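You operate a simulated robot arm through the tools that you are given. There is no shell and no other tool.

The job below is to be done with a simulated robot arm. You get a single attempt, and the scene is never put back.

JOB
Bake the two washed cores dry with the damper open.
Fine: dial to the heat on the plate's tag; door shut before you switch on; switch off at the green lamp, then open the door.

Only the result counts: the job must be done as asked and must still hold three seconds after the hand-in. Knocking over, shifting, dropping, spilling or breaking anything else fails it.

ROBOT AND FRAMES
A 7-joint arm with a two-finger parallel gripper, fixed in place. Base frame: the origin is at the foot of the arm, x ahead of it, y to its left, z up. Units: mm, rad, N and s.
With the tool pointing down near the work surface it reaches from about 520 to 960 mm from the base axis. Its first joint turns from -2.897 to 2.897 rad. Payload 3.91 kg.
The TCP is the grasp point between the finger pads, 30 mm short of the fingertips. In the tool frame z runs along the fingers and y along their closing line. The gripper opens to 110 mm. The fingers are 20 mm wide and 10 mm thick; the gripper's body (48 by 112 mm) begins 55 mm behind the TCP.
Orientation is that of the tool frame in the base frame, as a unit quaternion [w, x, y, z]. With the fingers straight down and closing along the base's y, the tool's x points along the base's -x, its y along +y and its z along -z.

CONTROLS
- The arm moves only by the tool apply_moves. Its argument "motion" is a list that holds one entry, the list of rows, each a list of 6 numbers: the shift along the base's x, y, z in mm, then the turn, a rotation vector about the base's x, y, z in rad. In form: [[[dx, dy, dz, wx, wy, wz], ...]]. A call has 1 to 20 rows; each row shifts and turns the commanded pose from where the row before left it. "grip" is the opening, from 0 (shut) to 1 (fully open), set as the call begins (left out, the last holds). Rows are played at 5 a second. More than 50 mm and 0.15 rad between two rows, or a gripper value outside its range, and nothing of the call is played. A pose out of reach is approached as far as the arm can. The call stops where the force on the tool passes 70 N (or 10 N more than at its start, if that is more) or the arm is blocked; 0.2 s more then pass. The fingers move at their own pace (about 72 mm/s each) and stop on an object; they squeeze with about 35 N. The grip force told is the motor's: it shows also when the fingers shut on nothing. Time passes only in rows, and 0.2 s behind the last, so rows that do not move let the fingers close. The reply holds the time, the measured pose of the TCP, the force on the tool along the base axes, the opening and the grip force, in the units named above and with some noise, with the torque about the TCP (base axes, N m) and any sound that the robot's microphone picked up.
- Cameras (640 x 400 px; columns grow to the right, rows downward): "scene" is fixed at [393.8, 501.5, 1647.4]; the picture's right is [-0.97, -0.26, 0.00], its down [-0.23, 0.87, -0.42] and it looks along [0.11, -0.41, -0.91] (base axes); focal length 321 px, centre (320, 200). "wrist" rides on the gripper at [72, 17, -103] in the tool frame; the picture's right is [-0.23, 0.97, 0.00], its down [-0.76, -0.18, -0.62] and it looks along [-0.61, -0.14, 0.78] (tool axes); focal length 222 px, centre (320, 200). There is no depth. A picture from a camera that has moved, and an enlarged one, comes with that camera's place and axes in the base frame and with its lens. The place of the scene camera against the robot may be out by one fixed shift of up to 12 mm in any direction.
- capture(camera): a new picture of that camera. It takes no simulated time.
- lift_body(by): slides the trunk up (or, below 0, down) by that many mm; the arm rides with it, the base frame stays. It gives what a move gives, with no picture.
- enlarge(camera, box): a new picture of the part [left, top, right, bottom] of that camera's present view, enlarged. It takes no simulated time.
- job_done(): hands the job in; it is judged then, once.

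Places have to be worked out from the pictures, the camera data and where the tool is seen. Open the gripper and draw the arm clear of the work before you hand the job in, unless the task says otherwise.

The tools are called after "Call:" as a command line: name --argument value ..., lists and objects as JSON in quotes. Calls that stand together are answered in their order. apply_moves: Moves the arm, as the interface text tells. Its arguments: {"type":"object","properties":{"motion":{"type":"array","items":{"type":"array","items":{"type":"array","items":{"type":"number"}}}},"grip":{"type":"number"}},"required":["motion"]} The other tools are called the same way: lift_body (by) slides the trunk up or down; capture (camera) takes a picture; enlarge (camera, box) takes an enlarged picture of a part of a camera's view; job_done () hands the job in.

At the start:

```text
clock: 0.0
ee_pos: [311.5, 262.1, 1232.1]
orientation: [0.0, 0.0, 1.0, 0.0]
force: [0.5, -0.2, 0.2]
wrist_torque: [0.01, -0.01, -0.01]
width: 109.8
grasp_force: 0.1
trunk travel left (down, up): [-625.0, 57.0]
```

scene: 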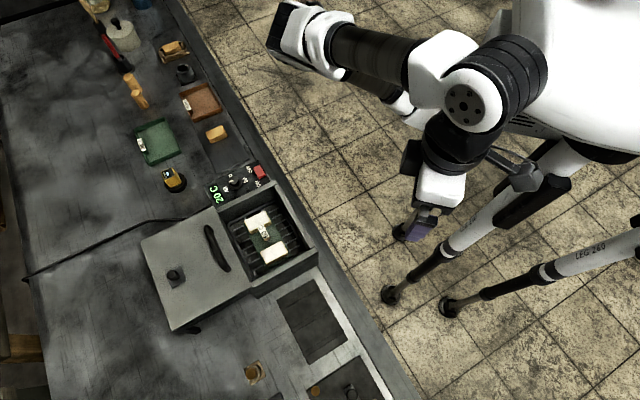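
wrist: 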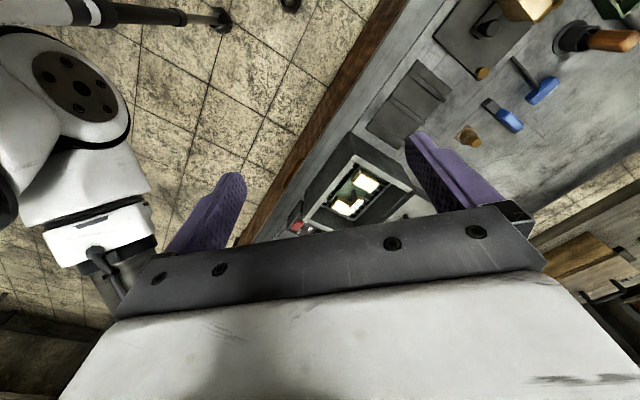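

The scene shows a bench with an open oven-like box (lid/door with handle at its left), a control panel, trays and cores. I take enlarged views to understand the parts before any motion.

Call:
enlarge --camera "scene" --box '[130, 150, 330, 300]'

Call:
enlarge --camera "scene" --box '[120, 60, 280, 200]'

Call:
enlarge --camera "scene" --box '[200, 260, 400, 400]'

Call:
enlarge --camera "scene" --box '[60, 0, 260, 120]'

```text
2.67 times, centred on (230, 225) of scene
camera zoom: at [393.8, 501.5, 1647.4], right [-0.97, -0.26, 0.0], down [-0.23, 0.87, -0.42], along [0.11, -0.41, -0.91], focal length 857 px, centre (560, 133)
```

zoom: 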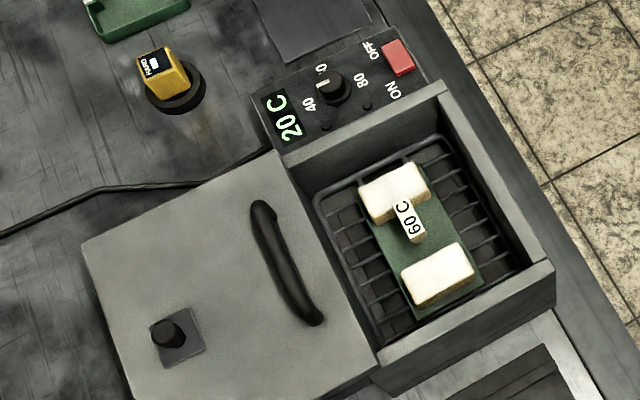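

```text
2.86 times, centred on (200, 130) of scene
camera zoom: at [393.8, 501.5, 1647.4], right [-0.97, -0.26, 0.0], down [-0.23, 0.87, -0.42], along [0.11, -0.41, -0.91], focal length 918 px, centre (663, 400)
```

zoom: 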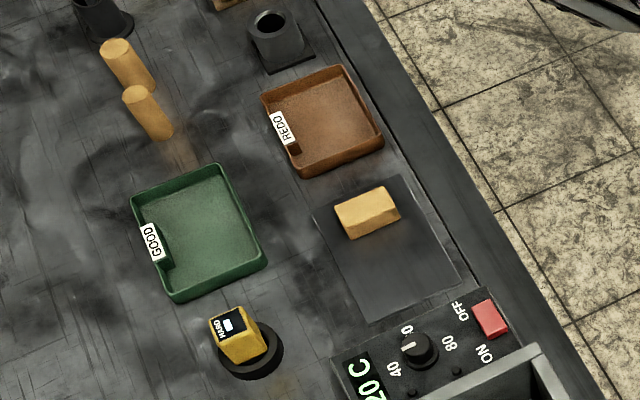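

```text
2.86 times, centred on (300, 330) of scene
camera zoom: at [393.8, 501.5, 1647.4], right [-0.97, -0.26, 0.0], down [-0.23, 0.87, -0.42], along [0.11, -0.41, -0.91], focal length 918 px, centre (377, -171)
```

zoom: 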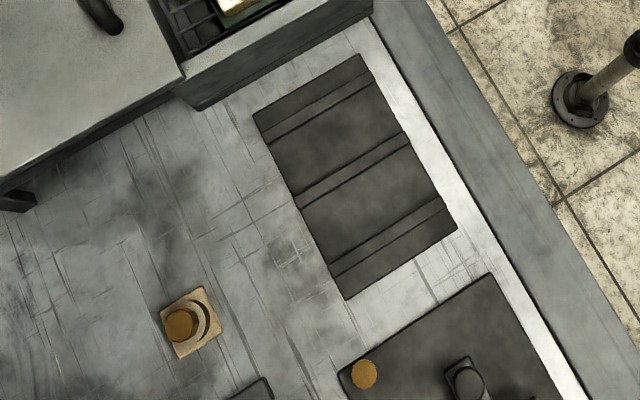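

```text
3.20 times, centred on (160, 60) of scene
camera zoom: at [393.8, 501.5, 1647.4], right [-0.97, -0.26, 0.0], down [-0.23, 0.87, -0.42], along [0.11, -0.41, -0.91], focal length 1029 px, centre (832, 648)
```

zoom: 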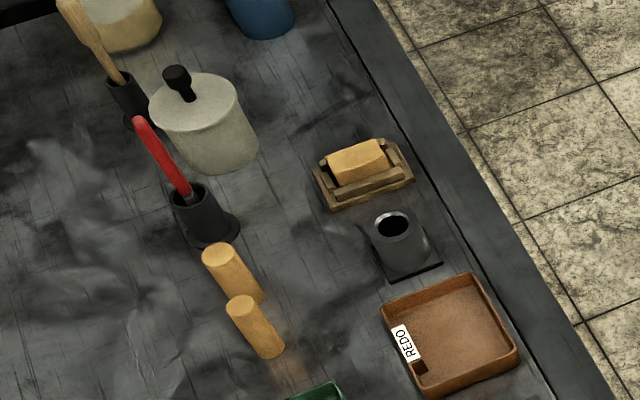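

I read the scene as an oven box with a lid, rack and white cores already on a plate tagged "60 C". By matching both cameras I judge the bench top to be near z≈790, its edge turned about 45° and the oven near (610, 285). I turn the tool square to the bench and move closer to look.

Call:
apply_moves --motion '[[[28, -10, -10, 0, 0, 0.131], [28, -10, -10, 0, 0, 0.131], [28, -10, -10, 0, 0, 0.131], [28, -10, -10, 0, 0, 0.131], [28, -10, -10, 0, 0, 0.131], [28, -10, -10, 0, 0, 0.13]]]'

Call:
capture --camera "wrist"

Call:
capture --camera "scene"

```text
clock: 1.4
ee_pos: [478.9, 202.0, 1172.5]
orientation: [0.0, -0.383, 0.924, 0.0]
force: [0.0, -0.3, 0.2]
wrist_torque: [0.0, 0.01, -0.02]
width: 110.1
grasp_force: 0.0
trunk travel left (down, up): [-625.0, 57.0]
```

```text
taken
camera wrist: at [416.4, 162.5, 1275.4], right [-0.53, 0.85, 0.0], down [0.66, 0.41, 0.62], along [0.53, 0.33, -0.78], focal length 222 px, centre (320, 200)
```

wrist: 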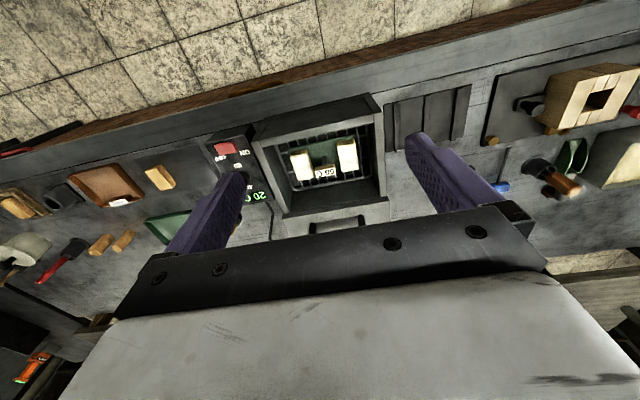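

```text
taken
```

scene: 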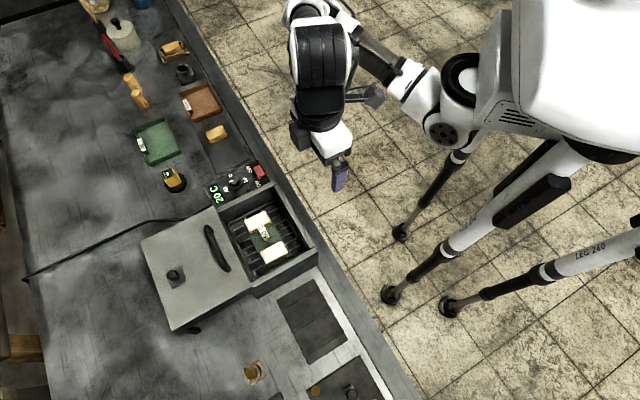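

The view is square to the bench now. I enlarge the panel, oven and lid in the wrist view.

Call:
enlarge --camera "wrist" --box '[190, 80, 400, 240]'

Call:
enlarge --camera "scene" --box '[195, 150, 285, 210]'

Call:
enlarge --camera "scene" --box '[135, 200, 255, 340]'

```text
2.50 times, centred on (295, 160) of wrist
camera zoom: at [416.4, 162.5, 1275.4], right [-0.53, 0.85, 0.0], down [0.66, 0.41, 0.62], along [0.53, 0.33, -0.78], focal length 555 px, centre (382, 300)
```

zoom: 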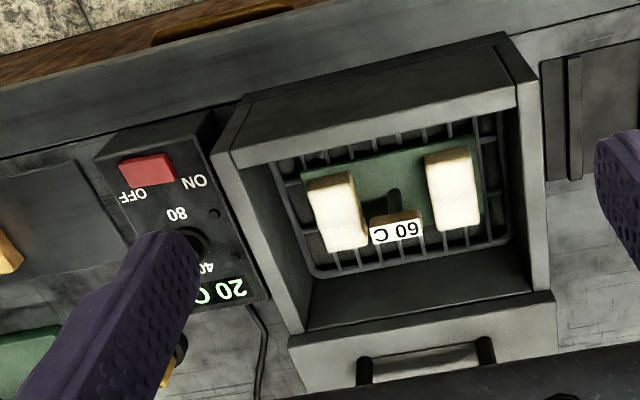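

```text
6.67 times, centred on (240, 180) of scene
camera zoom: at [393.8, 501.5, 1647.4], right [-0.97, -0.26, 0.0], down [-0.23, 0.87, -0.42], along [0.11, -0.41, -0.91], focal length 2143 px, centre (853, 333)
```

zoom: 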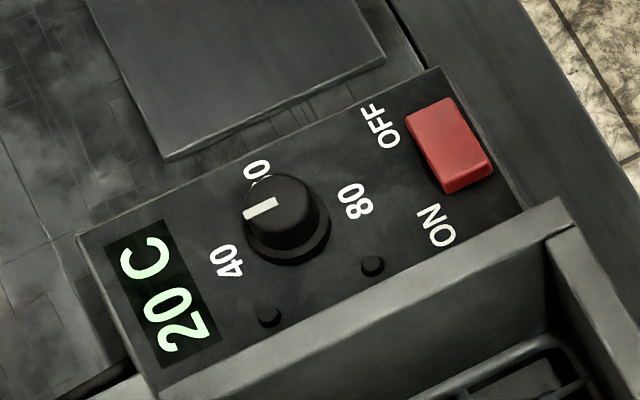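

```text
2.86 times, centred on (195, 270) of scene
camera zoom: at [393.8, 501.5, 1647.4], right [-0.97, -0.26, 0.0], down [-0.23, 0.87, -0.42], along [0.11, -0.41, -0.91], focal length 918 px, centre (677, 0)
```

zoom: 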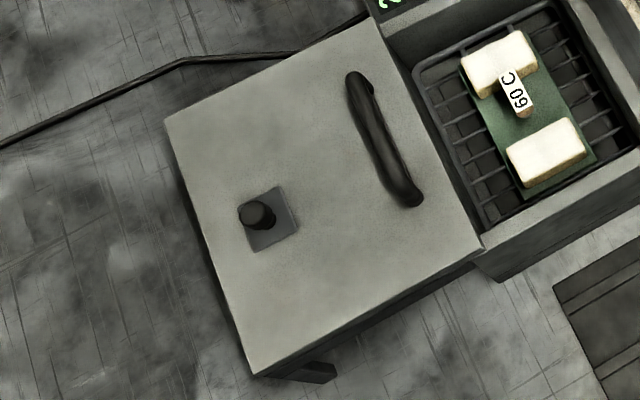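

The dial's labels appear to be 40 (far side), a partly hidden "?0" (right side, probably 60) and 80 (near side); the pointer seems to be near 40. I move over in front of the panel, lower, to read it and locate it precisely.

Call:
apply_moves --motion '[[[25, -27.8, -20, 0, 0, 0], [25, -27.8, -20, 0, 0, 0], [25, -27.8, -20, 0, 0, 0], [25, -27.8, -20, 0, 0, 0], [25, -27.8, -20, 0, 0, 0], [25, -27.8, -20, 0, 0, 0]]]'

Call:
capture --camera "wrist"

```text
clock: 2.8
ee_pos: [629.5, 35.7, 1053.4]
orientation: [-0.001, -0.382, 0.924, 0.0]
force: [-0.6, -0.3, -0.4]
wrist_torque: [0.03, 0.0, 0.02]
width: 109.9
grasp_force: 0.0
trunk travel left (down, up): [-625.0, 57.0]
```

```text
taken
camera wrist: at [565.7, -2.6, 1155.1], right [-0.53, 0.85, 0.0], down [0.66, 0.41, 0.62], along [0.53, 0.33, -0.78], focal length 222 px, centre (320, 200)
```

wrist: 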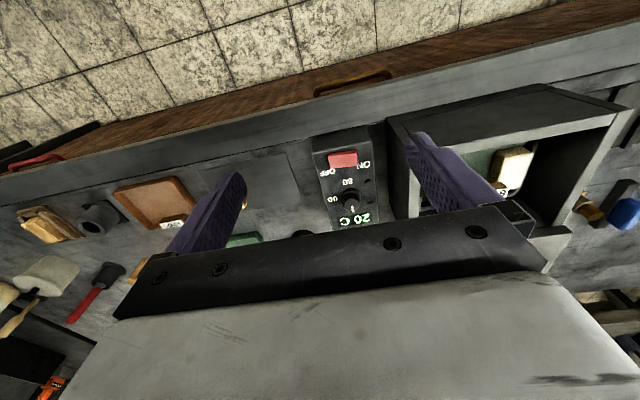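

Call:
enlarge --camera "wrist" --box '[290, 115, 410, 235]'

```text
3.33 times, centred on (350, 175) of wrist
camera zoom: at [565.7, -2.6, 1155.1], right [-0.53, 0.85, 0.0], down [0.66, 0.41, 0.62], along [0.53, 0.33, -0.78], focal length 740 px, centre (220, 283)
```

zoom: 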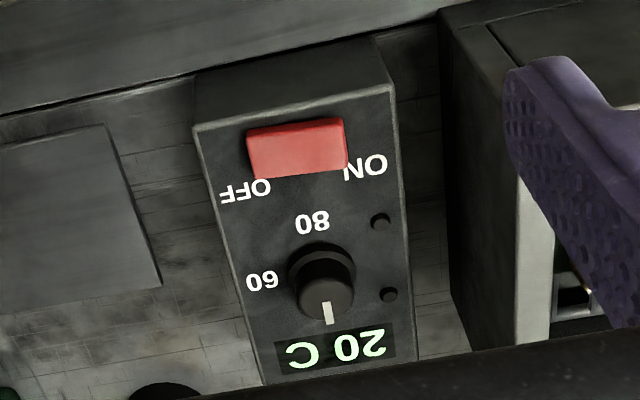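

The wrist view confirms it: 40 at the far side (where the pointer is), 60 on the right, 80 nearest; so the knob needs a quarter turn clockwise. Panel knob top is about z≈880, near (728,161). Next I move over toward the lid for a look at the damper and handle.

Call:
apply_moves --motion '[[[0, 41, 0, 0, 0, 0], [0, 41, 0, 0, 0, 0], [0, 41, 0, 0, 0, 0], [0, 41, 0, 0, 0, 0], [0, 41, 0, 0, 0, 0], [0, 41, 0, 0, 0, 0]]]'

Call:
capture --camera "wrist"

Call:
enlarge --camera "wrist" --box '[230, 80, 430, 230]'

```text
clock: 4.2
ee_pos: [629.7, 280.2, 1048.8]
orientation: [0.0, -0.383, 0.924, 0.0]
force: [0.3, -0.4, 0.2]
wrist_torque: [-0.01, 0.0, 0.02]
width: 110.0
grasp_force: 0.0
trunk travel left (down, up): [-625.0, 57.0]
```

```text
taken
camera wrist: at [565.3, 241.5, 1152.4], right [-0.53, 0.85, 0.0], down [0.66, 0.41, 0.62], along [0.53, 0.33, -0.78], focal length 222 px, centre (320, 200)
```

wrist: 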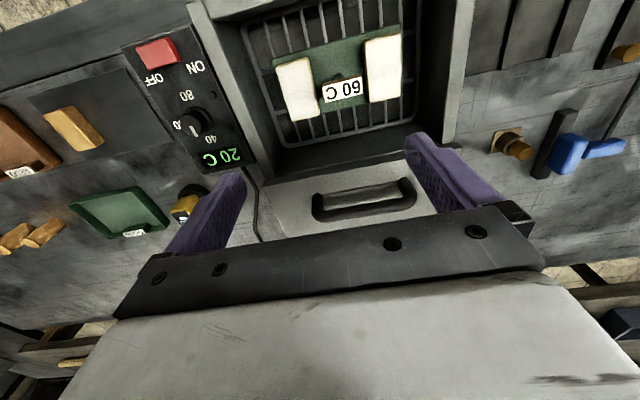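

```text
2.67 times, centred on (330, 155) of wrist
camera zoom: at [565.3, 241.5, 1152.4], right [-0.53, 0.85, 0.0], down [0.66, 0.41, 0.62], along [0.53, 0.33, -0.78], focal length 592 px, centre (293, 320)
```

zoom: 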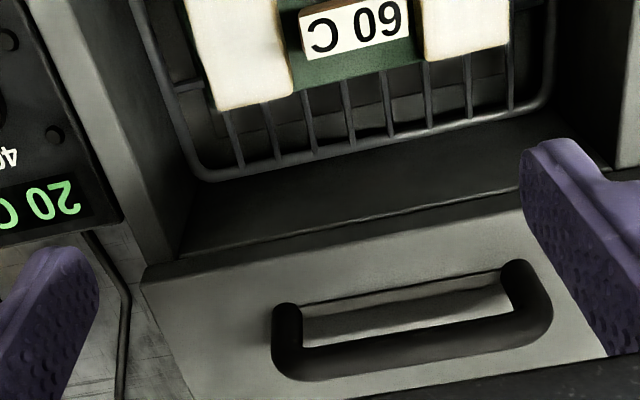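

The lid is a flat plate with a bar handle, level with the oven's top edge; its rear part with the damper knob is still hidden. I move outward to see the damper.

Call:
apply_moves --motion '[[[30, 30, 0, 0, 0, 0], [30, 30, 0, 0, 0, 0], [30, 30, 0, 0, 0, 0], [20, 20, 0, 0, 0, 0]]]'

Call:
capture --camera "wrist"

Call:
enlarge --camera "wrist" --box '[230, 80, 430, 230]'

```text
clock: 5.2
ee_pos: [740.5, 391.9, 1051.5]
orientation: [0.001, -0.383, 0.924, 0.0]
force: [0.2, 0.0, -0.2]
wrist_torque: [-0.03, -0.01, 0.02]
width: 110.2
grasp_force: 0.1
trunk travel left (down, up): [-625.0, 57.0]
```

```text
taken
camera wrist: at [677.0, 352.7, 1154.2], right [-0.53, 0.85, 0.0], down [0.66, 0.41, 0.62], along [0.53, 0.33, -0.78], focal length 222 px, centre (320, 200)
```

wrist: 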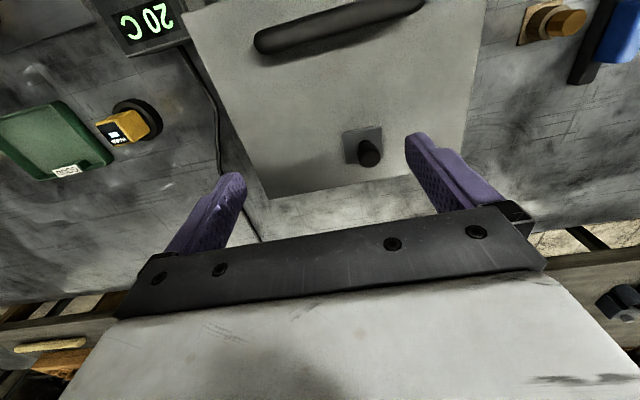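

```text
2.67 times, centred on (330, 155) of wrist
camera zoom: at [677.0, 352.7, 1154.2], right [-0.53, 0.85, 0.0], down [0.66, 0.41, 0.62], along [0.53, 0.33, -0.78], focal length 592 px, centre (293, 320)
```

zoom: 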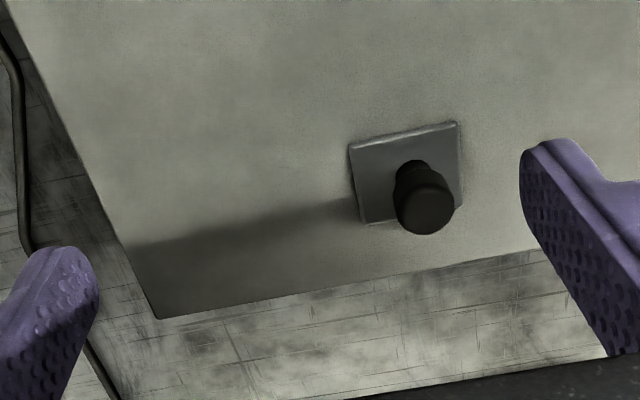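

Lid top is at about z≈935, handle bar z≈964 near (705,327)–, damper knob (black, on a small grey plate with no hole showing, so I take it as shut) near (738,446). I'll first do the dial: move above the knob at about (730,163) with the gripper part open and look.

Call:
apply_moves --motion '[[[-2.1, -45.8, 0, 0, 0, 0], [-2.1, -45.8, 0, 0, 0, 0], [-2.1, -45.8, 0, 0, 0, 0], [-2.1, -45.8, 0, 0, 0, 0], [-2.1, -45.7, 0, 0, 0, 0], [0, 0, -35, 0, 0, 0], [0, 0, -35, 0, 0, 0], [0, 0, -21, 0, 0, 0]]]' --grip 0.5

Call:
capture --camera "wrist"

Call:
enlarge --camera "wrist" --box '[260, 60, 400, 200]'

```text
clock: 7.0
ee_pos: [728.2, 162.3, 959.9]
orientation: [0.0, -0.383, 0.924, 0.0]
force: [-0.3, 0.5, 0.7]
wrist_torque: [-0.03, 0.03, -0.03]
width: 55.0
grasp_force: 0.0
trunk travel left (down, up): [-625.0, 57.0]
```

```text
taken
camera wrist: at [663.9, 124.0, 1062.2], right [-0.53, 0.85, 0.0], down [0.66, 0.41, 0.62], along [0.53, 0.33, -0.78], focal length 222 px, centre (320, 200)
```

wrist: 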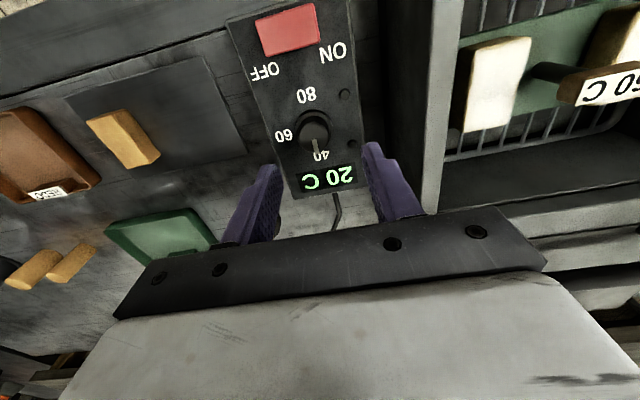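

```text
2.86 times, centred on (330, 130) of wrist
camera zoom: at [663.9, 124.0, 1062.2], right [-0.53, 0.85, 0.0], down [0.66, 0.41, 0.62], along [0.53, 0.33, -0.78], focal length 635 px, centre (291, 400)
```

zoom: 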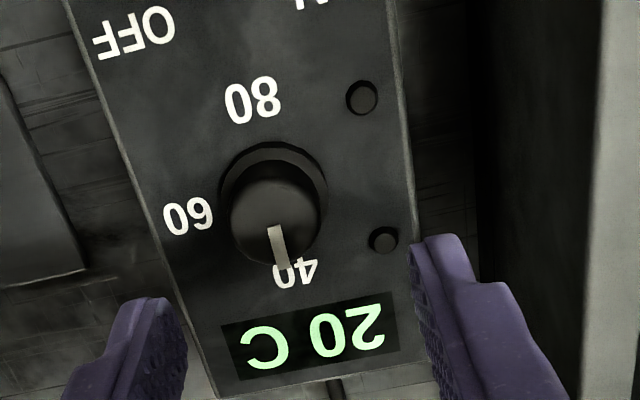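

The dial is clearly seen: knob centre at about (730,159), top z≈880, pointer about 5–6° past the 40 mark toward 60. I centre over it and descend so the fingertips end just above the skirt, keeping the gripper half open.

Call:
apply_moves --motion '[[[1.8, -2.8, 0, 0, 0, -0.012], [0, 0, -25, 0, 0, 0], [0, 0, -20, 0, 0, 0], [0, 0, -10, 0, 0, 0], [0, 0, -6, 0, 0, 0]]]' --grip 0.5

Call:
capture --camera "wrist"

Call:
enlarge --camera "wrist" --box '[260, 80, 380, 200]'

```text
clock: 8.2
ee_pos: [730.1, 160.6, 899.3]
orientation: [0.0, -0.376, 0.927, 0.0]
force: [0.2, 0.5, 0.0]
wrist_torque: [0.0, 0.01, 0.02]
width: 54.9
grasp_force: 0.0
trunk travel left (down, up): [-625.0, 57.0]
```

```text
taken
camera wrist: at [666.3, 122.4, 1001.3], right [-0.52, 0.86, 0.0], down [0.67, 0.4, 0.62], along [0.53, 0.32, -0.78], focal length 222 px, centre (320, 200)
```

wrist: 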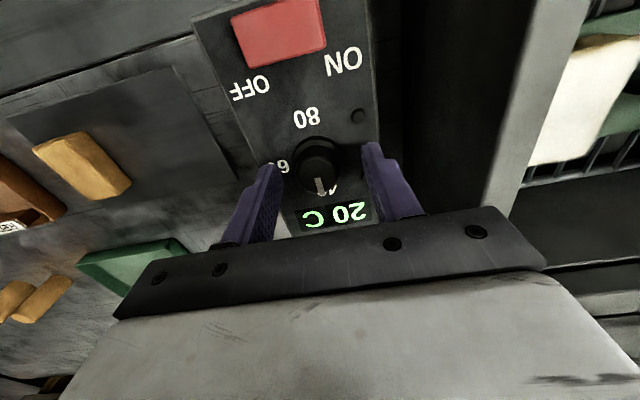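

```text
3.33 times, centred on (320, 140) of wrist
camera zoom: at [666.3, 122.4, 1001.3], right [-0.52, 0.86, 0.0], down [0.67, 0.4, 0.62], along [0.53, 0.32, -0.78], focal length 740 px, centre (320, 400)
```

zoom: 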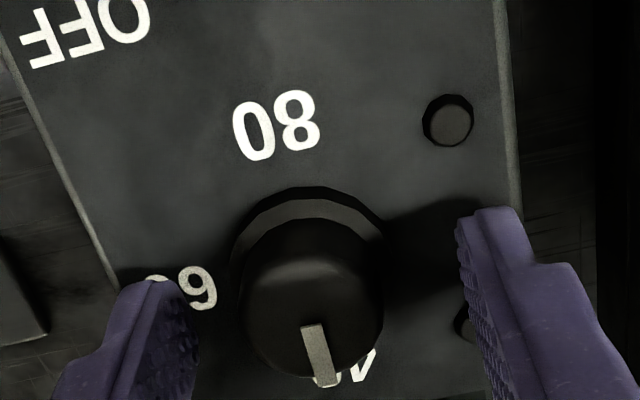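

The knob sits between the fingertips with a small clearance, well centred. I drop 2 mm more and close on the knob.

Call:
apply_moves --motion '[[[0, -1, -2, 0, 0, 0], [0, 0, 0, 0, 0, 0], [0, 0, 0, 0, 0, 0], [0, 0, 0, 0, 0, 0]]]' --grip 0

Call:
enlarge --camera "wrist" --box '[260, 80, 380, 200]'

```text
clock: 9.2
ee_pos: [731.3, 158.3, 897.6]
orientation: [0.001, -0.377, 0.926, -0.001]
force: [11.3, -0.9, 9.0]
wrist_torque: [-0.12, -0.31, 0.0]
width: 31.7
grasp_force: 44.9
trunk travel left (down, up): [-625.0, 57.0]
```

```text
3.33 times, centred on (320, 140) of wrist
camera zoom: at [666.8, 120.9, 1000.2], right [-0.52, 0.86, 0.0], down [0.67, 0.4, 0.63], along [0.54, 0.32, -0.78], focal length 740 px, centre (320, 400)
```

zoom: 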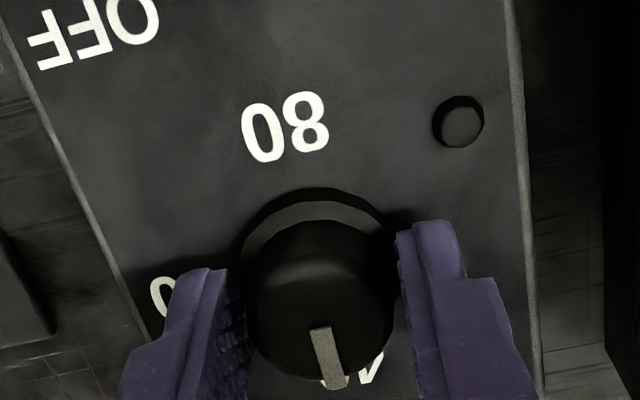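

The knob is gripped (31.7 mm). I turn it clockwise, first about half the way, and check.

Call:
apply_moves --motion '[[[0, 0, 0, 0, 0, -0.12], [0, 0, 0, 0, 0, -0.12], [0, 0, 0, 0, 0, -0.12], [0, 0, 0, 0, 0, -0.12], [0, 0, 0, 0, 0, -0.12], [0, 0, 0, 0, 0, -0.12]]]' --grip 0

Call:
enlarge --camera "wrist" --box '[240, 60, 400, 220]'

```text
clock: 10.6
ee_pos: [730.8, 159.4, 897.8]
orientation: [0.002, -0.025, 1.0, 0.001]
force: [25.7, 5.4, 16.0]
wrist_torque: [0.23, -0.53, -0.01]
width: 31.4
grasp_force: 45.4
trunk travel left (down, up): [-625.0, 57.0]
```

```text
2.50 times, centred on (320, 140) of wrist
camera zoom: at [657.1, 172.6, 1000.2], right [0.18, 0.98, 0.0], down [0.77, -0.14, 0.63], along [0.62, -0.11, -0.78], focal length 555 px, centre (320, 350)
```

zoom: 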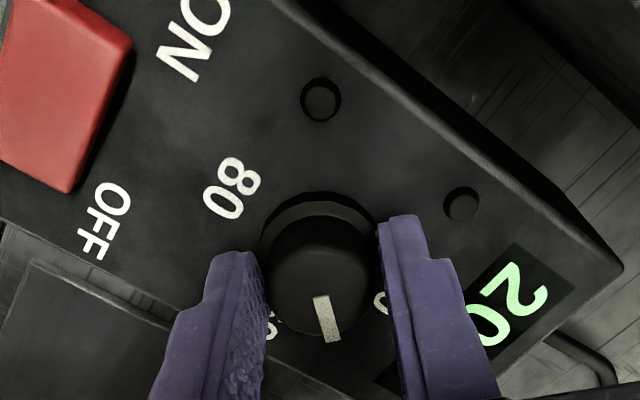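

The knob follows the grip. The side force (26 N in x, 16 N up) suggests I'm about 2 mm off its axis and touching the skirt, so I ease the pose a bit while finishing the turn.

Call:
apply_moves --motion '[[[1.5, 0.3, 0.8, 0, 0, -0.1], [0.5, 0, 0, 0, 0, -0.12], [0, 0, 0, 0, 0, -0.12], [0, 0, 0, 0, 0, -0.12], [0, 0, 0, 0, 0, -0.12], [0, 0, 0, 0, 0, -0.12]]]' --grip 0

Call:
enlarge --camera "wrist" --box '[240, 60, 400, 220]'

Call:
enlarge --camera "scene" --box '[195, 150, 285, 210]'

```text
clock: 12.0
ee_pos: [732.6, 158.7, 898.2]
orientation: [-0.001, 0.319, 0.948, -0.001]
force: [0.4, -0.9, 6.4]
wrist_torque: [0.61, 0.77, 0.01]
width: 31.7
grasp_force: 45.2
trunk travel left (down, up): [-625.0, 57.0]
```

```text
2.50 times, centred on (320, 140) of wrist
camera zoom: at [683.6, 217.2, 1000.5], right [0.77, 0.64, 0.0], down [0.5, -0.6, 0.62], along [0.4, -0.48, -0.78], focal length 555 px, centre (320, 350)
```

zoom: 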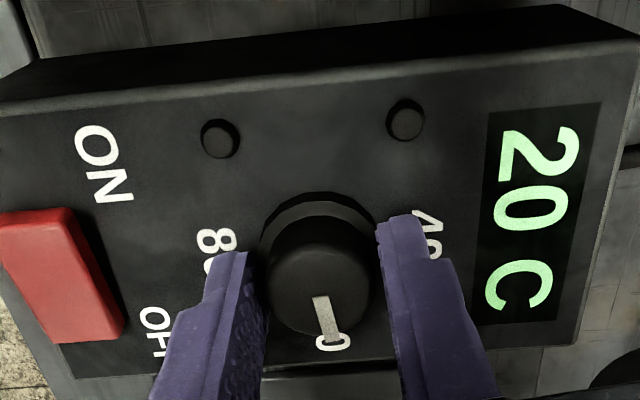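

```text
6.67 times, centred on (240, 180) of scene
camera zoom: at [393.8, 501.5, 1647.4], right [-0.97, -0.26, 0.0], down [-0.23, 0.87, -0.42], along [0.11, -0.41, -0.91], focal length 2143 px, centre (853, 333)
```

zoom: 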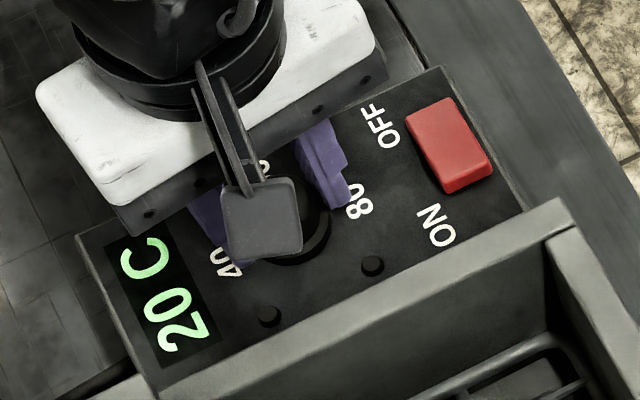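

Total turn so far about 78–81°, and the pointer works out at roughly −36° (target direction of the 60 mark ≈ −45°). I add about 8° more, then release and rise straight up to check it.

Call:
apply_moves --motion '[[[0, 0, 0, 0, 0, -0.07], [0, 0, 0, 0, 0, -0.07], [0, 0, 0, 0, 0, 0]]]' --grip 0

Call:
apply_moves --motion '[[[0, 0, 0, 0, 0, 0], [0, 0, 0, 0, 0, 0], [0, 0, 20, 0, 0, 0], [0, 0, 40, 0, 0, 0]]]' --grip 0.5

Call:
enlarge --camera "wrist" --box '[220, 20, 420, 220]'

```text
clock: 12.8
ee_pos: [731.8, 159.9, 897.6]
orientation: [0.0, 0.382, 0.924, 0.0]
force: [-9.7, -3.7, -1.1]
wrist_torque: [0.01, 0.49, -0.04]
width: 31.6
grasp_force: 45.1
trunk travel left (down, up): [-625.0, 57.0]
```

```text
clock: 13.8
ee_pos: [731.7, 158.6, 958.4]
orientation: [0.0, 0.384, 0.923, 0.001]
force: [-0.1, 0.0, 1.0]
wrist_torque: [0.03, -0.01, 0.02]
width: 55.1
grasp_force: 0.1
trunk travel left (down, up): [-625.0, 57.0]
```

```text
2.00 times, centred on (320, 120) of wrist
camera zoom: at [692.2, 221.7, 1060.6], right [0.85, 0.53, 0.0], down [0.41, -0.67, 0.62], along [0.33, -0.53, -0.78], focal length 444 px, centre (320, 360)
```

zoom: 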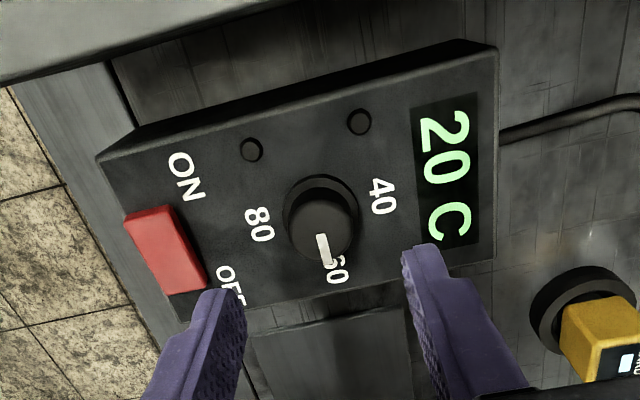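

Call:
enlarge --camera "wrist" --box '[290, 100, 350, 170]'

Call:
enlarge --camera "scene" --box '[195, 150, 285, 210]'

```text
5.71 times, centred on (320, 135) of wrist
camera zoom: at [692.2, 221.7, 1060.6], right [0.85, 0.53, 0.0], down [0.41, -0.67, 0.62], along [0.33, -0.53, -0.78], focal length 1269 px, centre (320, 571)
```

zoom: 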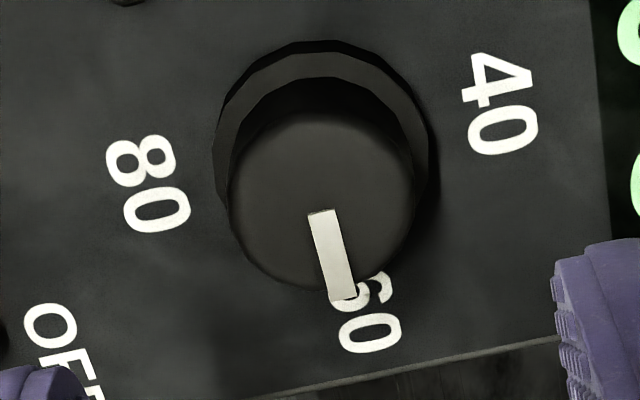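

```text
6.67 times, centred on (240, 180) of scene
camera zoom: at [393.8, 501.5, 1647.4], right [-0.97, -0.26, 0.0], down [-0.23, 0.87, -0.42], along [0.11, -0.41, -0.91], focal length 2143 px, centre (853, 333)
```

zoom: 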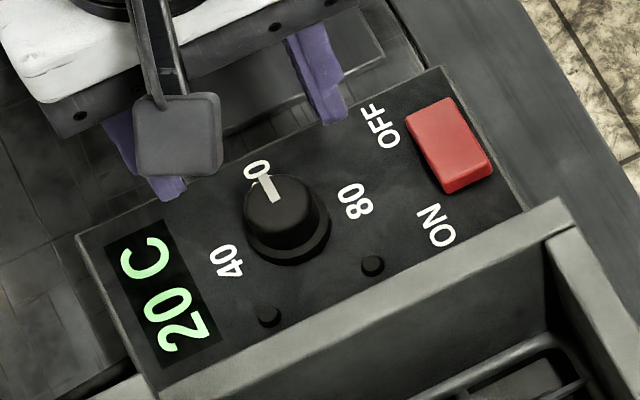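

The pointer now works out at −45° to −47°, i.e. straight on 60 (the wrist and scene views agree). The gripper is already turned to close across the lid handle, so I go up and over to above the handle's middle (669,363) and look.

Call:
apply_moves --motion '[[[0, 0, 45, 0, 0, 0], [0, 0, 37, 0, 0, 0], [-12.5, 40.9, 0, 0, 0, -0.01], [-12.5, 40.9, 0, 0, 0, 0], [-12.5, 40.9, 0, 0, 0, 0], [-12.5, 40.9, 0, 0, 0, 0], [-12.5, 40.9, 0, 0, 0, 0]]]' --grip 0.6

Call:
capture --camera "wrist"

Call:
capture --camera "scene"

```text
clock: 15.4
ee_pos: [672.3, 365.6, 1038.9]
orientation: [0.0, 0.388, 0.922, 0.0]
force: [-0.2, -0.2, -0.3]
wrist_torque: [-0.02, 0.0, -0.04]
width: 66.3
grasp_force: 0.1
trunk travel left (down, up): [-625.0, 57.0]
```

```text
taken
camera wrist: at [633.0, 429.8, 1141.0], right [0.86, 0.52, 0.0], down [0.4, -0.67, 0.62], along [0.32, -0.53, -0.78], focal length 222 px, centre (320, 200)
```

wrist: 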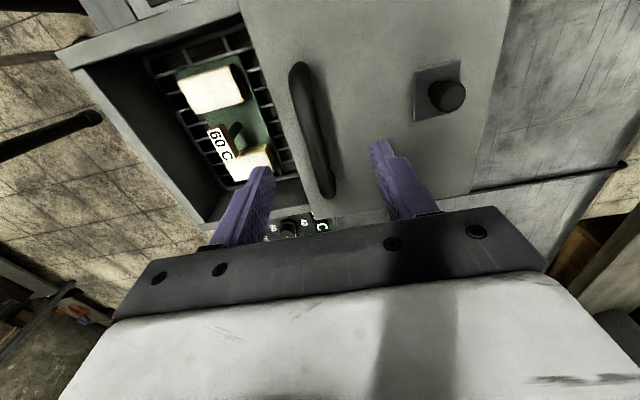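

```text
taken
```

scene: 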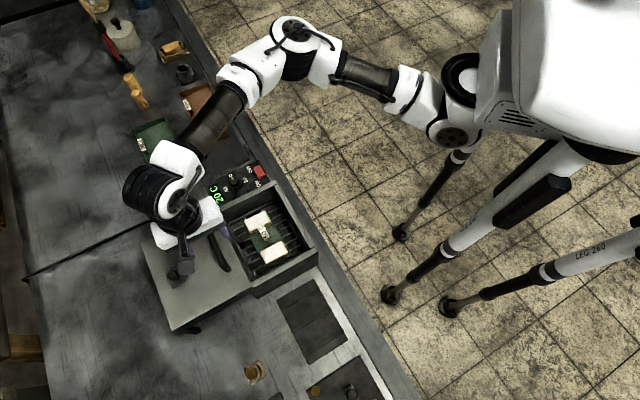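

The handle bar runs through the middle of the gripper's axis (column ≈318 at its row). I lower to z≈975 with the fingers straddling the bar.

Call:
apply_moves --motion '[[[0, 0, -30, 0, 0, 0], [0, 0, -20, 0, 0, 0], [0, 0, -10, 0, 0, 0]]]' --grip 0.6

Call:
capture --camera "wrist"

Call:
enlarge --camera "wrist" --box '[230, 80, 430, 230]'

```text
clock: 16.2
ee_pos: [672.6, 363.8, 978.5]
orientation: [0.001, 0.388, 0.922, 0.002]
force: [0.2, -0.4, 0.0]
wrist_torque: [-0.02, 0.03, 0.0]
width: 65.9
grasp_force: 0.0
trunk travel left (down, up): [-625.0, 57.0]
```

```text
taken
camera wrist: at [632.3, 428.5, 1081.1], right [0.86, 0.52, 0.0], down [0.4, -0.67, 0.62], along [0.32, -0.53, -0.78], focal length 222 px, centre (320, 200)
```

wrist: 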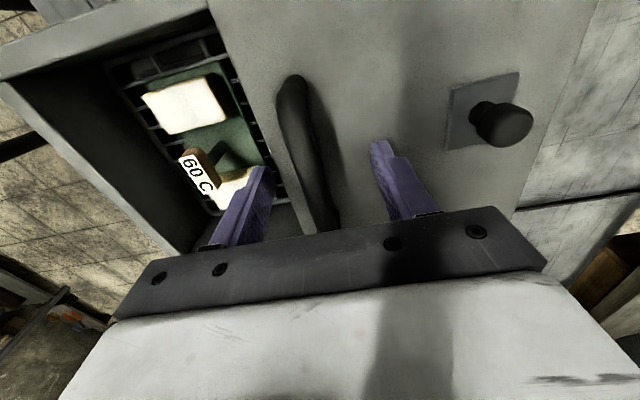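

```text
2.67 times, centred on (330, 155) of wrist
camera zoom: at [632.3, 428.5, 1081.1], right [0.86, 0.52, 0.0], down [0.4, -0.67, 0.62], along [0.32, -0.53, -0.78], focal length 592 px, centre (293, 320)
```

zoom: 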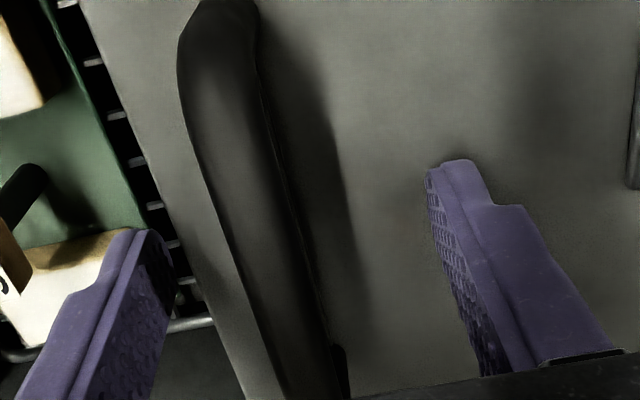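

The bar is about 4 mm nearer to the robot than the gripper's centre. I shift by that, then close on the bar.

Call:
apply_moves --motion '[[[-3.1, -3.1, -2, 0, 0, 0], [0, 0, 0, 0, 0, 0], [0, 0, 0, 0, 0, 0], [0, 0, 0, 0, 0, 0]]]' --grip 0

Call:
enlarge --camera "wrist" --box '[230, 80, 430, 230]'

```text
clock: 17.2
ee_pos: [668.3, 363.0, 976.8]
orientation: [0.0, 0.388, 0.922, 0.0]
force: [-0.3, -1.1, -0.2]
wrist_torque: [0.06, 0.05, 0.69]
width: 13.7
grasp_force: 44.5
trunk travel left (down, up): [-625.0, 57.0]
```

```text
2.67 times, centred on (330, 155) of wrist
camera zoom: at [628.4, 425.4, 1079.6], right [0.85, 0.52, 0.0], down [0.41, -0.67, 0.62], along [0.32, -0.53, -0.78], focal length 592 px, centre (293, 320)
```

zoom: 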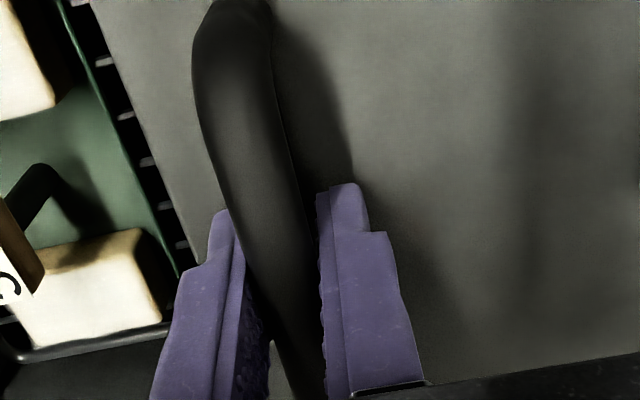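

The bar is held (13.7 mm). I pull the lid gently 12 mm toward the robot to see whether it slides.

Call:
apply_moves --motion '[[[-4.3, -4.2, 0, 0, 0, 0.008], [-4.3, -4.2, 0, 0, 0, 0], [0, 0, 0, 0, 0, 0]]]' --grip 0

Call:
capture --camera "scene"

```text
clock: 18.0
ee_pos: [659.4, 351.9, 977.0]
orientation: [-0.001, 0.384, 0.923, 0.0]
force: [-1.5, 0.7, -5.8]
wrist_torque: [-0.09, -0.07, 0.18]
width: 13.6
grasp_force: 44.1
trunk travel left (down, up): [-625.0, 57.0]
```

```text
taken
```

scene: 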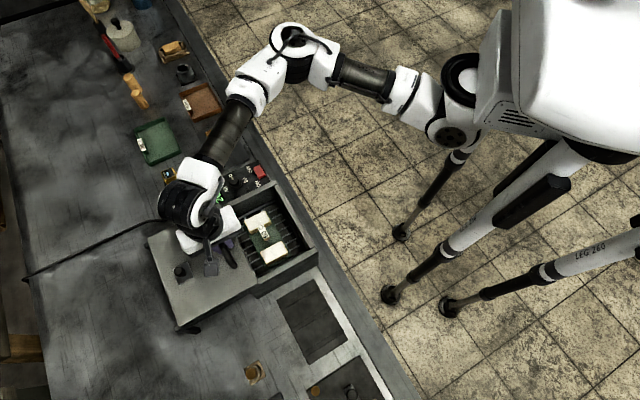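

The lid moved with little force. I check in the scene view that it slid straight before going on.

Call:
enlarge --camera "scene" --box '[135, 200, 255, 340]'

Call:
capture --camera "wrist"

```text
2.86 times, centred on (195, 270) of scene
camera zoom: at [393.8, 501.5, 1647.4], right [-0.97, -0.26, 0.0], down [-0.23, 0.87, -0.42], along [0.11, -0.41, -0.91], focal length 918 px, centre (677, 0)
```

zoom: 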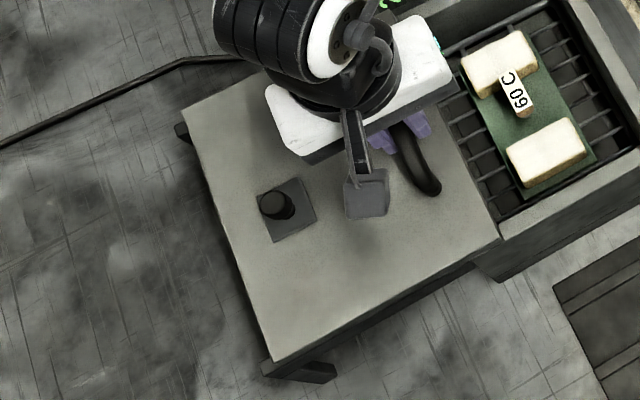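

```text
taken
camera wrist: at [618.9, 416.0, 1079.6], right [0.85, 0.53, 0.0], down [0.41, -0.67, 0.62], along [0.33, -0.53, -0.78], focal length 222 px, centre (320, 200)
```

wrist: 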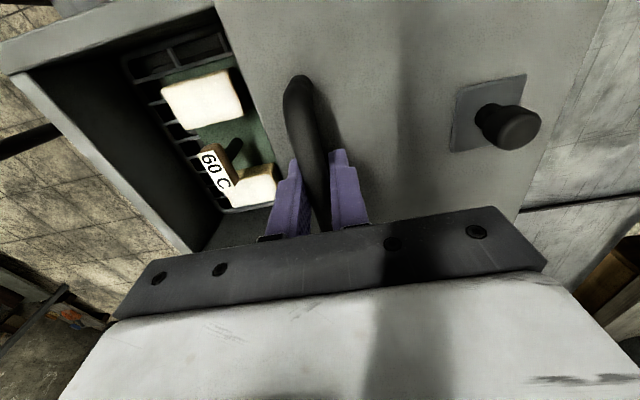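

The lid slides on two rails, straight toward the robot. I continue pulling it about 140 mm closed.

Call:
apply_moves --motion '[[[-14.3, -14, 0, 0, 0, 0], [-14.3, -14, 0, 0, 0, 0], [-14.3, -14, 0, 0, 0, 0], [-14.3, -14, 0, 0, 0, 0], [-14.3, -14, 0, 0, 0, 0], [-14.3, -14, 0, 0, 0, 0], [-14.3, -14, 0, 0, 0, 0]]]' --grip 0

Call:
capture --camera "scene"

```text
clock: 19.6
ee_pos: [559.1, 253.2, 976.9]
orientation: [0.001, 0.386, 0.923, 0.001]
force: [14.7, -16.6, 9.1]
wrist_torque: [0.51, 0.38, 0.37]
width: 13.5
grasp_force: 44.9
trunk travel left (down, up): [-625.0, 57.0]
```

```text
taken
```

scene: 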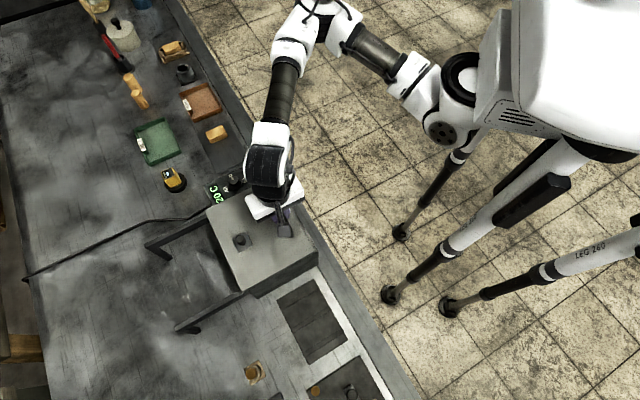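

The lid came along well; the sideways force (22 N toward +t) says the rails run at 45.0° rather than my 44.4°. I correct by 1.5 mm and look at how much gap is left.

Call:
apply_moves --motion '[[[1.1, -1.1, 0, 0, 0, 0], [0, 0, 0, 0, 0, 0]]]' --grip 0

Call:
enlarge --camera "scene" --box '[190, 170, 340, 310]'

Call:
capture --camera "wrist"

```text
clock: 20.2
ee_pos: [559.2, 253.0, 976.7]
orientation: [0.001, 0.384, 0.923, 0.001]
force: [12.6, -12.1, 6.6]
wrist_torque: [-0.85, -0.91, 0.3]
width: 13.3
grasp_force: 44.9
trunk travel left (down, up): [-625.0, 57.0]
```

```text
2.86 times, centred on (265, 240) of scene
camera zoom: at [393.8, 501.5, 1647.4], right [-0.97, -0.26, 0.0], down [-0.23, 0.87, -0.42], along [0.11, -0.41, -0.91], focal length 918 px, centre (477, 86)
```

zoom: 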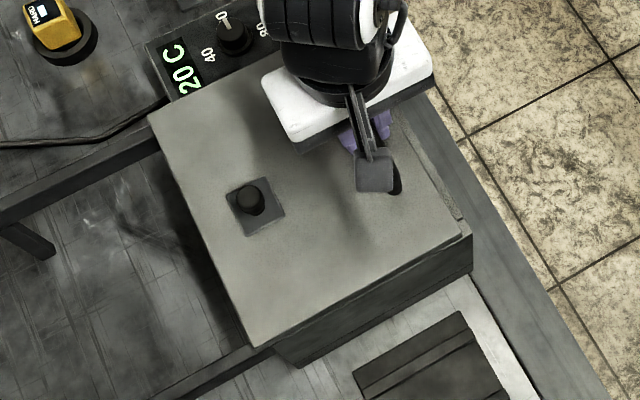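

```text
taken
camera wrist: at [519.6, 316.9, 1079.5], right [0.85, 0.52, 0.0], down [0.41, -0.67, 0.62], along [0.33, -0.53, -0.78], focal length 222 px, centre (320, 200)
```

wrist: 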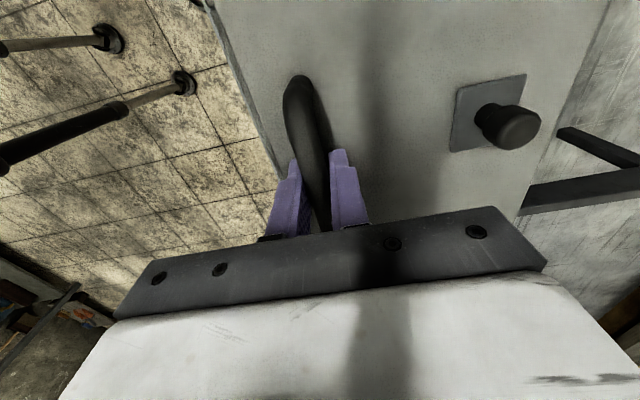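

Almost shut: only a narrow strip of the oven's near wall shows. I pull on in small steps until it meets its stop.

Call:
apply_moves --motion '[[[-2.1, -2.1, 0, 0, 0, 0], [-2.1, -2.1, 0, 0, 0, 0], [-2.1, -2.1, 0, 0, 0, 0], [0, 0, 0, 0, 0, 0]]]' --grip 0

Call:
enlarge --camera "scene" --box '[190, 170, 340, 310]'

```text
clock: 21.2
ee_pos: [554.5, 246.0, 977.4]
orientation: [-0.001, 0.384, 0.923, -0.001]
force: [11.6, -12.6, -5.6]
wrist_torque: [-0.05, -0.03, 0.26]
width: 13.6
grasp_force: 45.2
trunk travel left (down, up): [-625.0, 57.0]
```

```text
2.86 times, centred on (265, 240) of scene
camera zoom: at [393.8, 501.5, 1647.4], right [-0.97, -0.26, 0.0], down [-0.23, 0.87, -0.42], along [0.11, -0.41, -0.91], focal length 918 px, centre (477, 86)
```

zoom: 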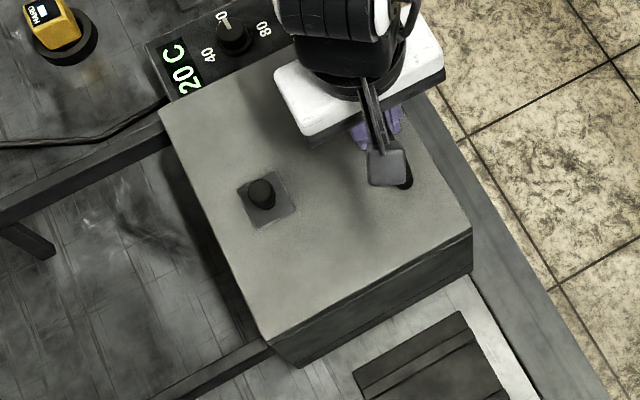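

The lid now looks flush with the near wall. I make another small pull to find the end stop, easing the sideways load.

Call:
apply_moves --motion '[[[-1.4, -2.8, 0, 0, 0, 0], [-2.1, -2.1, 0, 0, 0, 0], [0, 0, 0, 0, 0, 0]]]' --grip 0

Call:
enlarge --camera "scene" --box '[190, 170, 340, 310]'

```text
clock: 22.0
ee_pos: [552.5, 245.2, 976.6]
orientation: [0.0, 0.386, 0.923, 0.004]
force: [33.0, 30.3, -1.3]
wrist_torque: [0.72, 0.68, 0.3]
width: 13.6
grasp_force: 45.6
trunk travel left (down, up): [-625.0, 57.0]
```

```text
2.86 times, centred on (265, 240) of scene
camera zoom: at [393.8, 501.5, 1647.4], right [-0.97, -0.26, 0.0], down [-0.23, 0.87, -0.42], along [0.11, -0.41, -0.91], focal length 918 px, centre (477, 86)
```

zoom: 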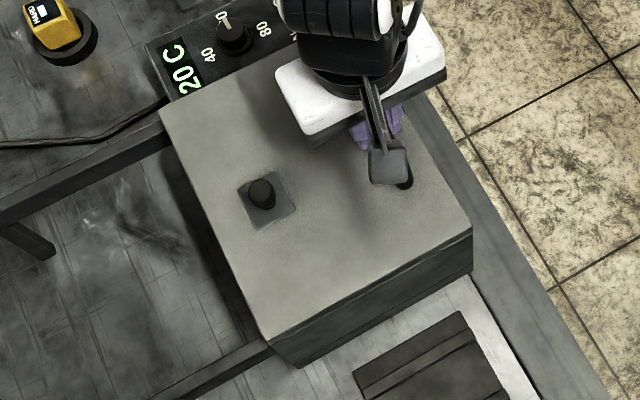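

The end stop is reached (45 N against the pull): the lid is shut. I relax the pull, release the handle and rise.

Call:
apply_moves --motion '[[[1.8, 1.8, 0, 0, 0, 0], [0, 0, 0, 0, 0, 0]]]' --grip 0

Call:
apply_moves --motion '[[[0, 0, 0, 0, 0, 0], [0, 0, 0, 0, 0, 0], [0, 0, 20, 0, 0, 0], [0, 0, 45, 0, 0, 0]]]' --grip 0.5

Call:
capture --camera "wrist"

Call:
enlarge --camera "scene" --box '[190, 170, 340, 310]'

```text
clock: 22.6
ee_pos: [552.8, 247.0, 975.4]
orientation: [-0.001, 0.384, 0.923, 0.002]
force: [23.1, 29.4, 2.9]
wrist_torque: [0.5, 0.53, 0.21]
width: 14.0
grasp_force: 45.2
trunk travel left (down, up): [-625.0, 57.0]
```

```text
clock: 23.6
ee_pos: [549.3, 241.0, 1043.2]
orientation: [0.0, 0.384, 0.923, 0.0]
force: [0.1, -0.6, 0.3]
wrist_torque: [-0.01, -0.01, 0.02]
width: 55.3
grasp_force: 0.0
trunk travel left (down, up): [-625.0, 57.0]
```

```text
taken
camera wrist: at [510.4, 306.1, 1146.1], right [0.85, 0.52, 0.0], down [0.41, -0.67, 0.62], along [0.33, -0.53, -0.78], focal length 222 px, centre (320, 200)
```

wrist: 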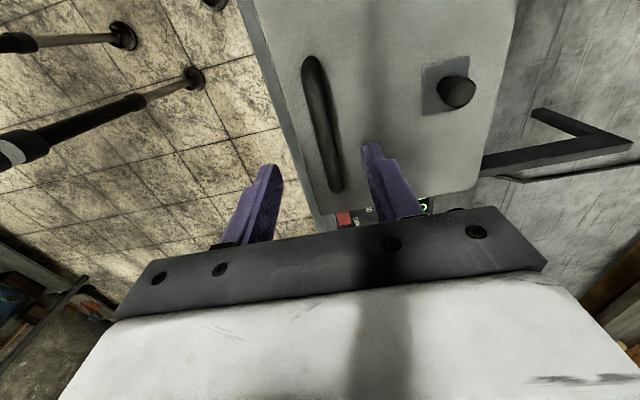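

```text
2.86 times, centred on (265, 240) of scene
camera zoom: at [393.8, 501.5, 1647.4], right [-0.97, -0.26, 0.0], down [-0.23, 0.87, -0.42], along [0.11, -0.41, -0.91], focal length 918 px, centre (477, 86)
```

zoom: 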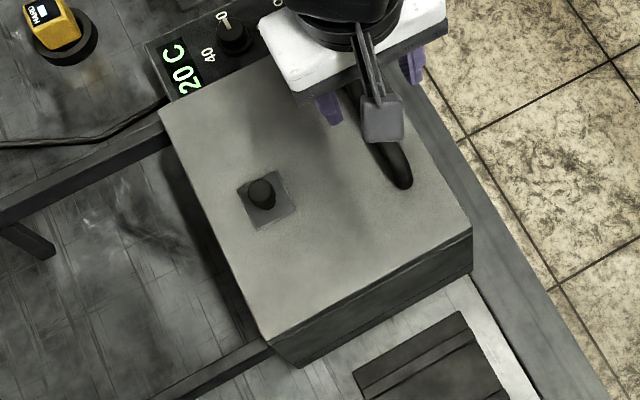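

The lid stays shut after release. Now I move above the damper knob, near (619,326), and look closely at its plate to learn how it works.

Call:
apply_moves --motion '[[[23, 28, 0, 0, 0, 0], [23, 28, 0, 0, 0, 0], [23, 28, 0, 0, 0, 0]]]' --grip 0.5

Call:
enlarge --camera "wrist" --box '[250, 70, 400, 200]'

Call:
enlarge --camera "scene" --box '[220, 210, 310, 270]'

```text
clock: 24.4
ee_pos: [620.0, 329.0, 1042.9]
orientation: [0.0, 0.384, 0.923, 0.0]
force: [-0.1, -0.3, 0.4]
wrist_torque: [0.0, -0.03, 0.0]
width: 55.1
grasp_force: 0.0
trunk travel left (down, up): [-625.0, 57.0]
```

```text
3.08 times, centred on (325, 135) of wrist
camera zoom: at [579.7, 392.7, 1145.6], right [0.85, 0.52, 0.0], down [0.41, -0.67, 0.62], along [0.33, -0.53, -0.78], focal length 684 px, centre (305, 400)
```

zoom: 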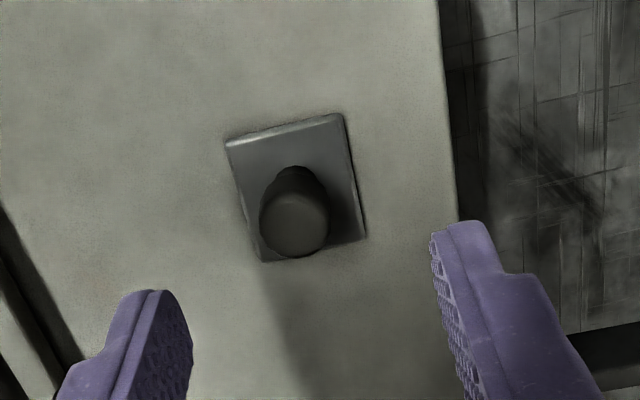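

```text
6.67 times, centred on (265, 240) of scene
camera zoom: at [393.8, 501.5, 1647.4], right [-0.97, -0.26, 0.0], down [-0.23, 0.87, -0.42], along [0.11, -0.41, -0.91], focal length 2143 px, centre (687, -67)
```

zoom: 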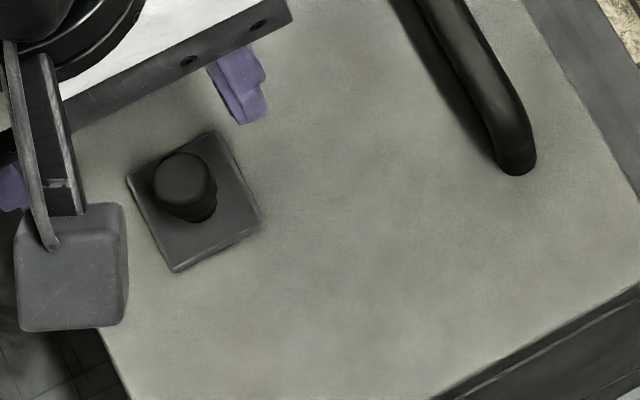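

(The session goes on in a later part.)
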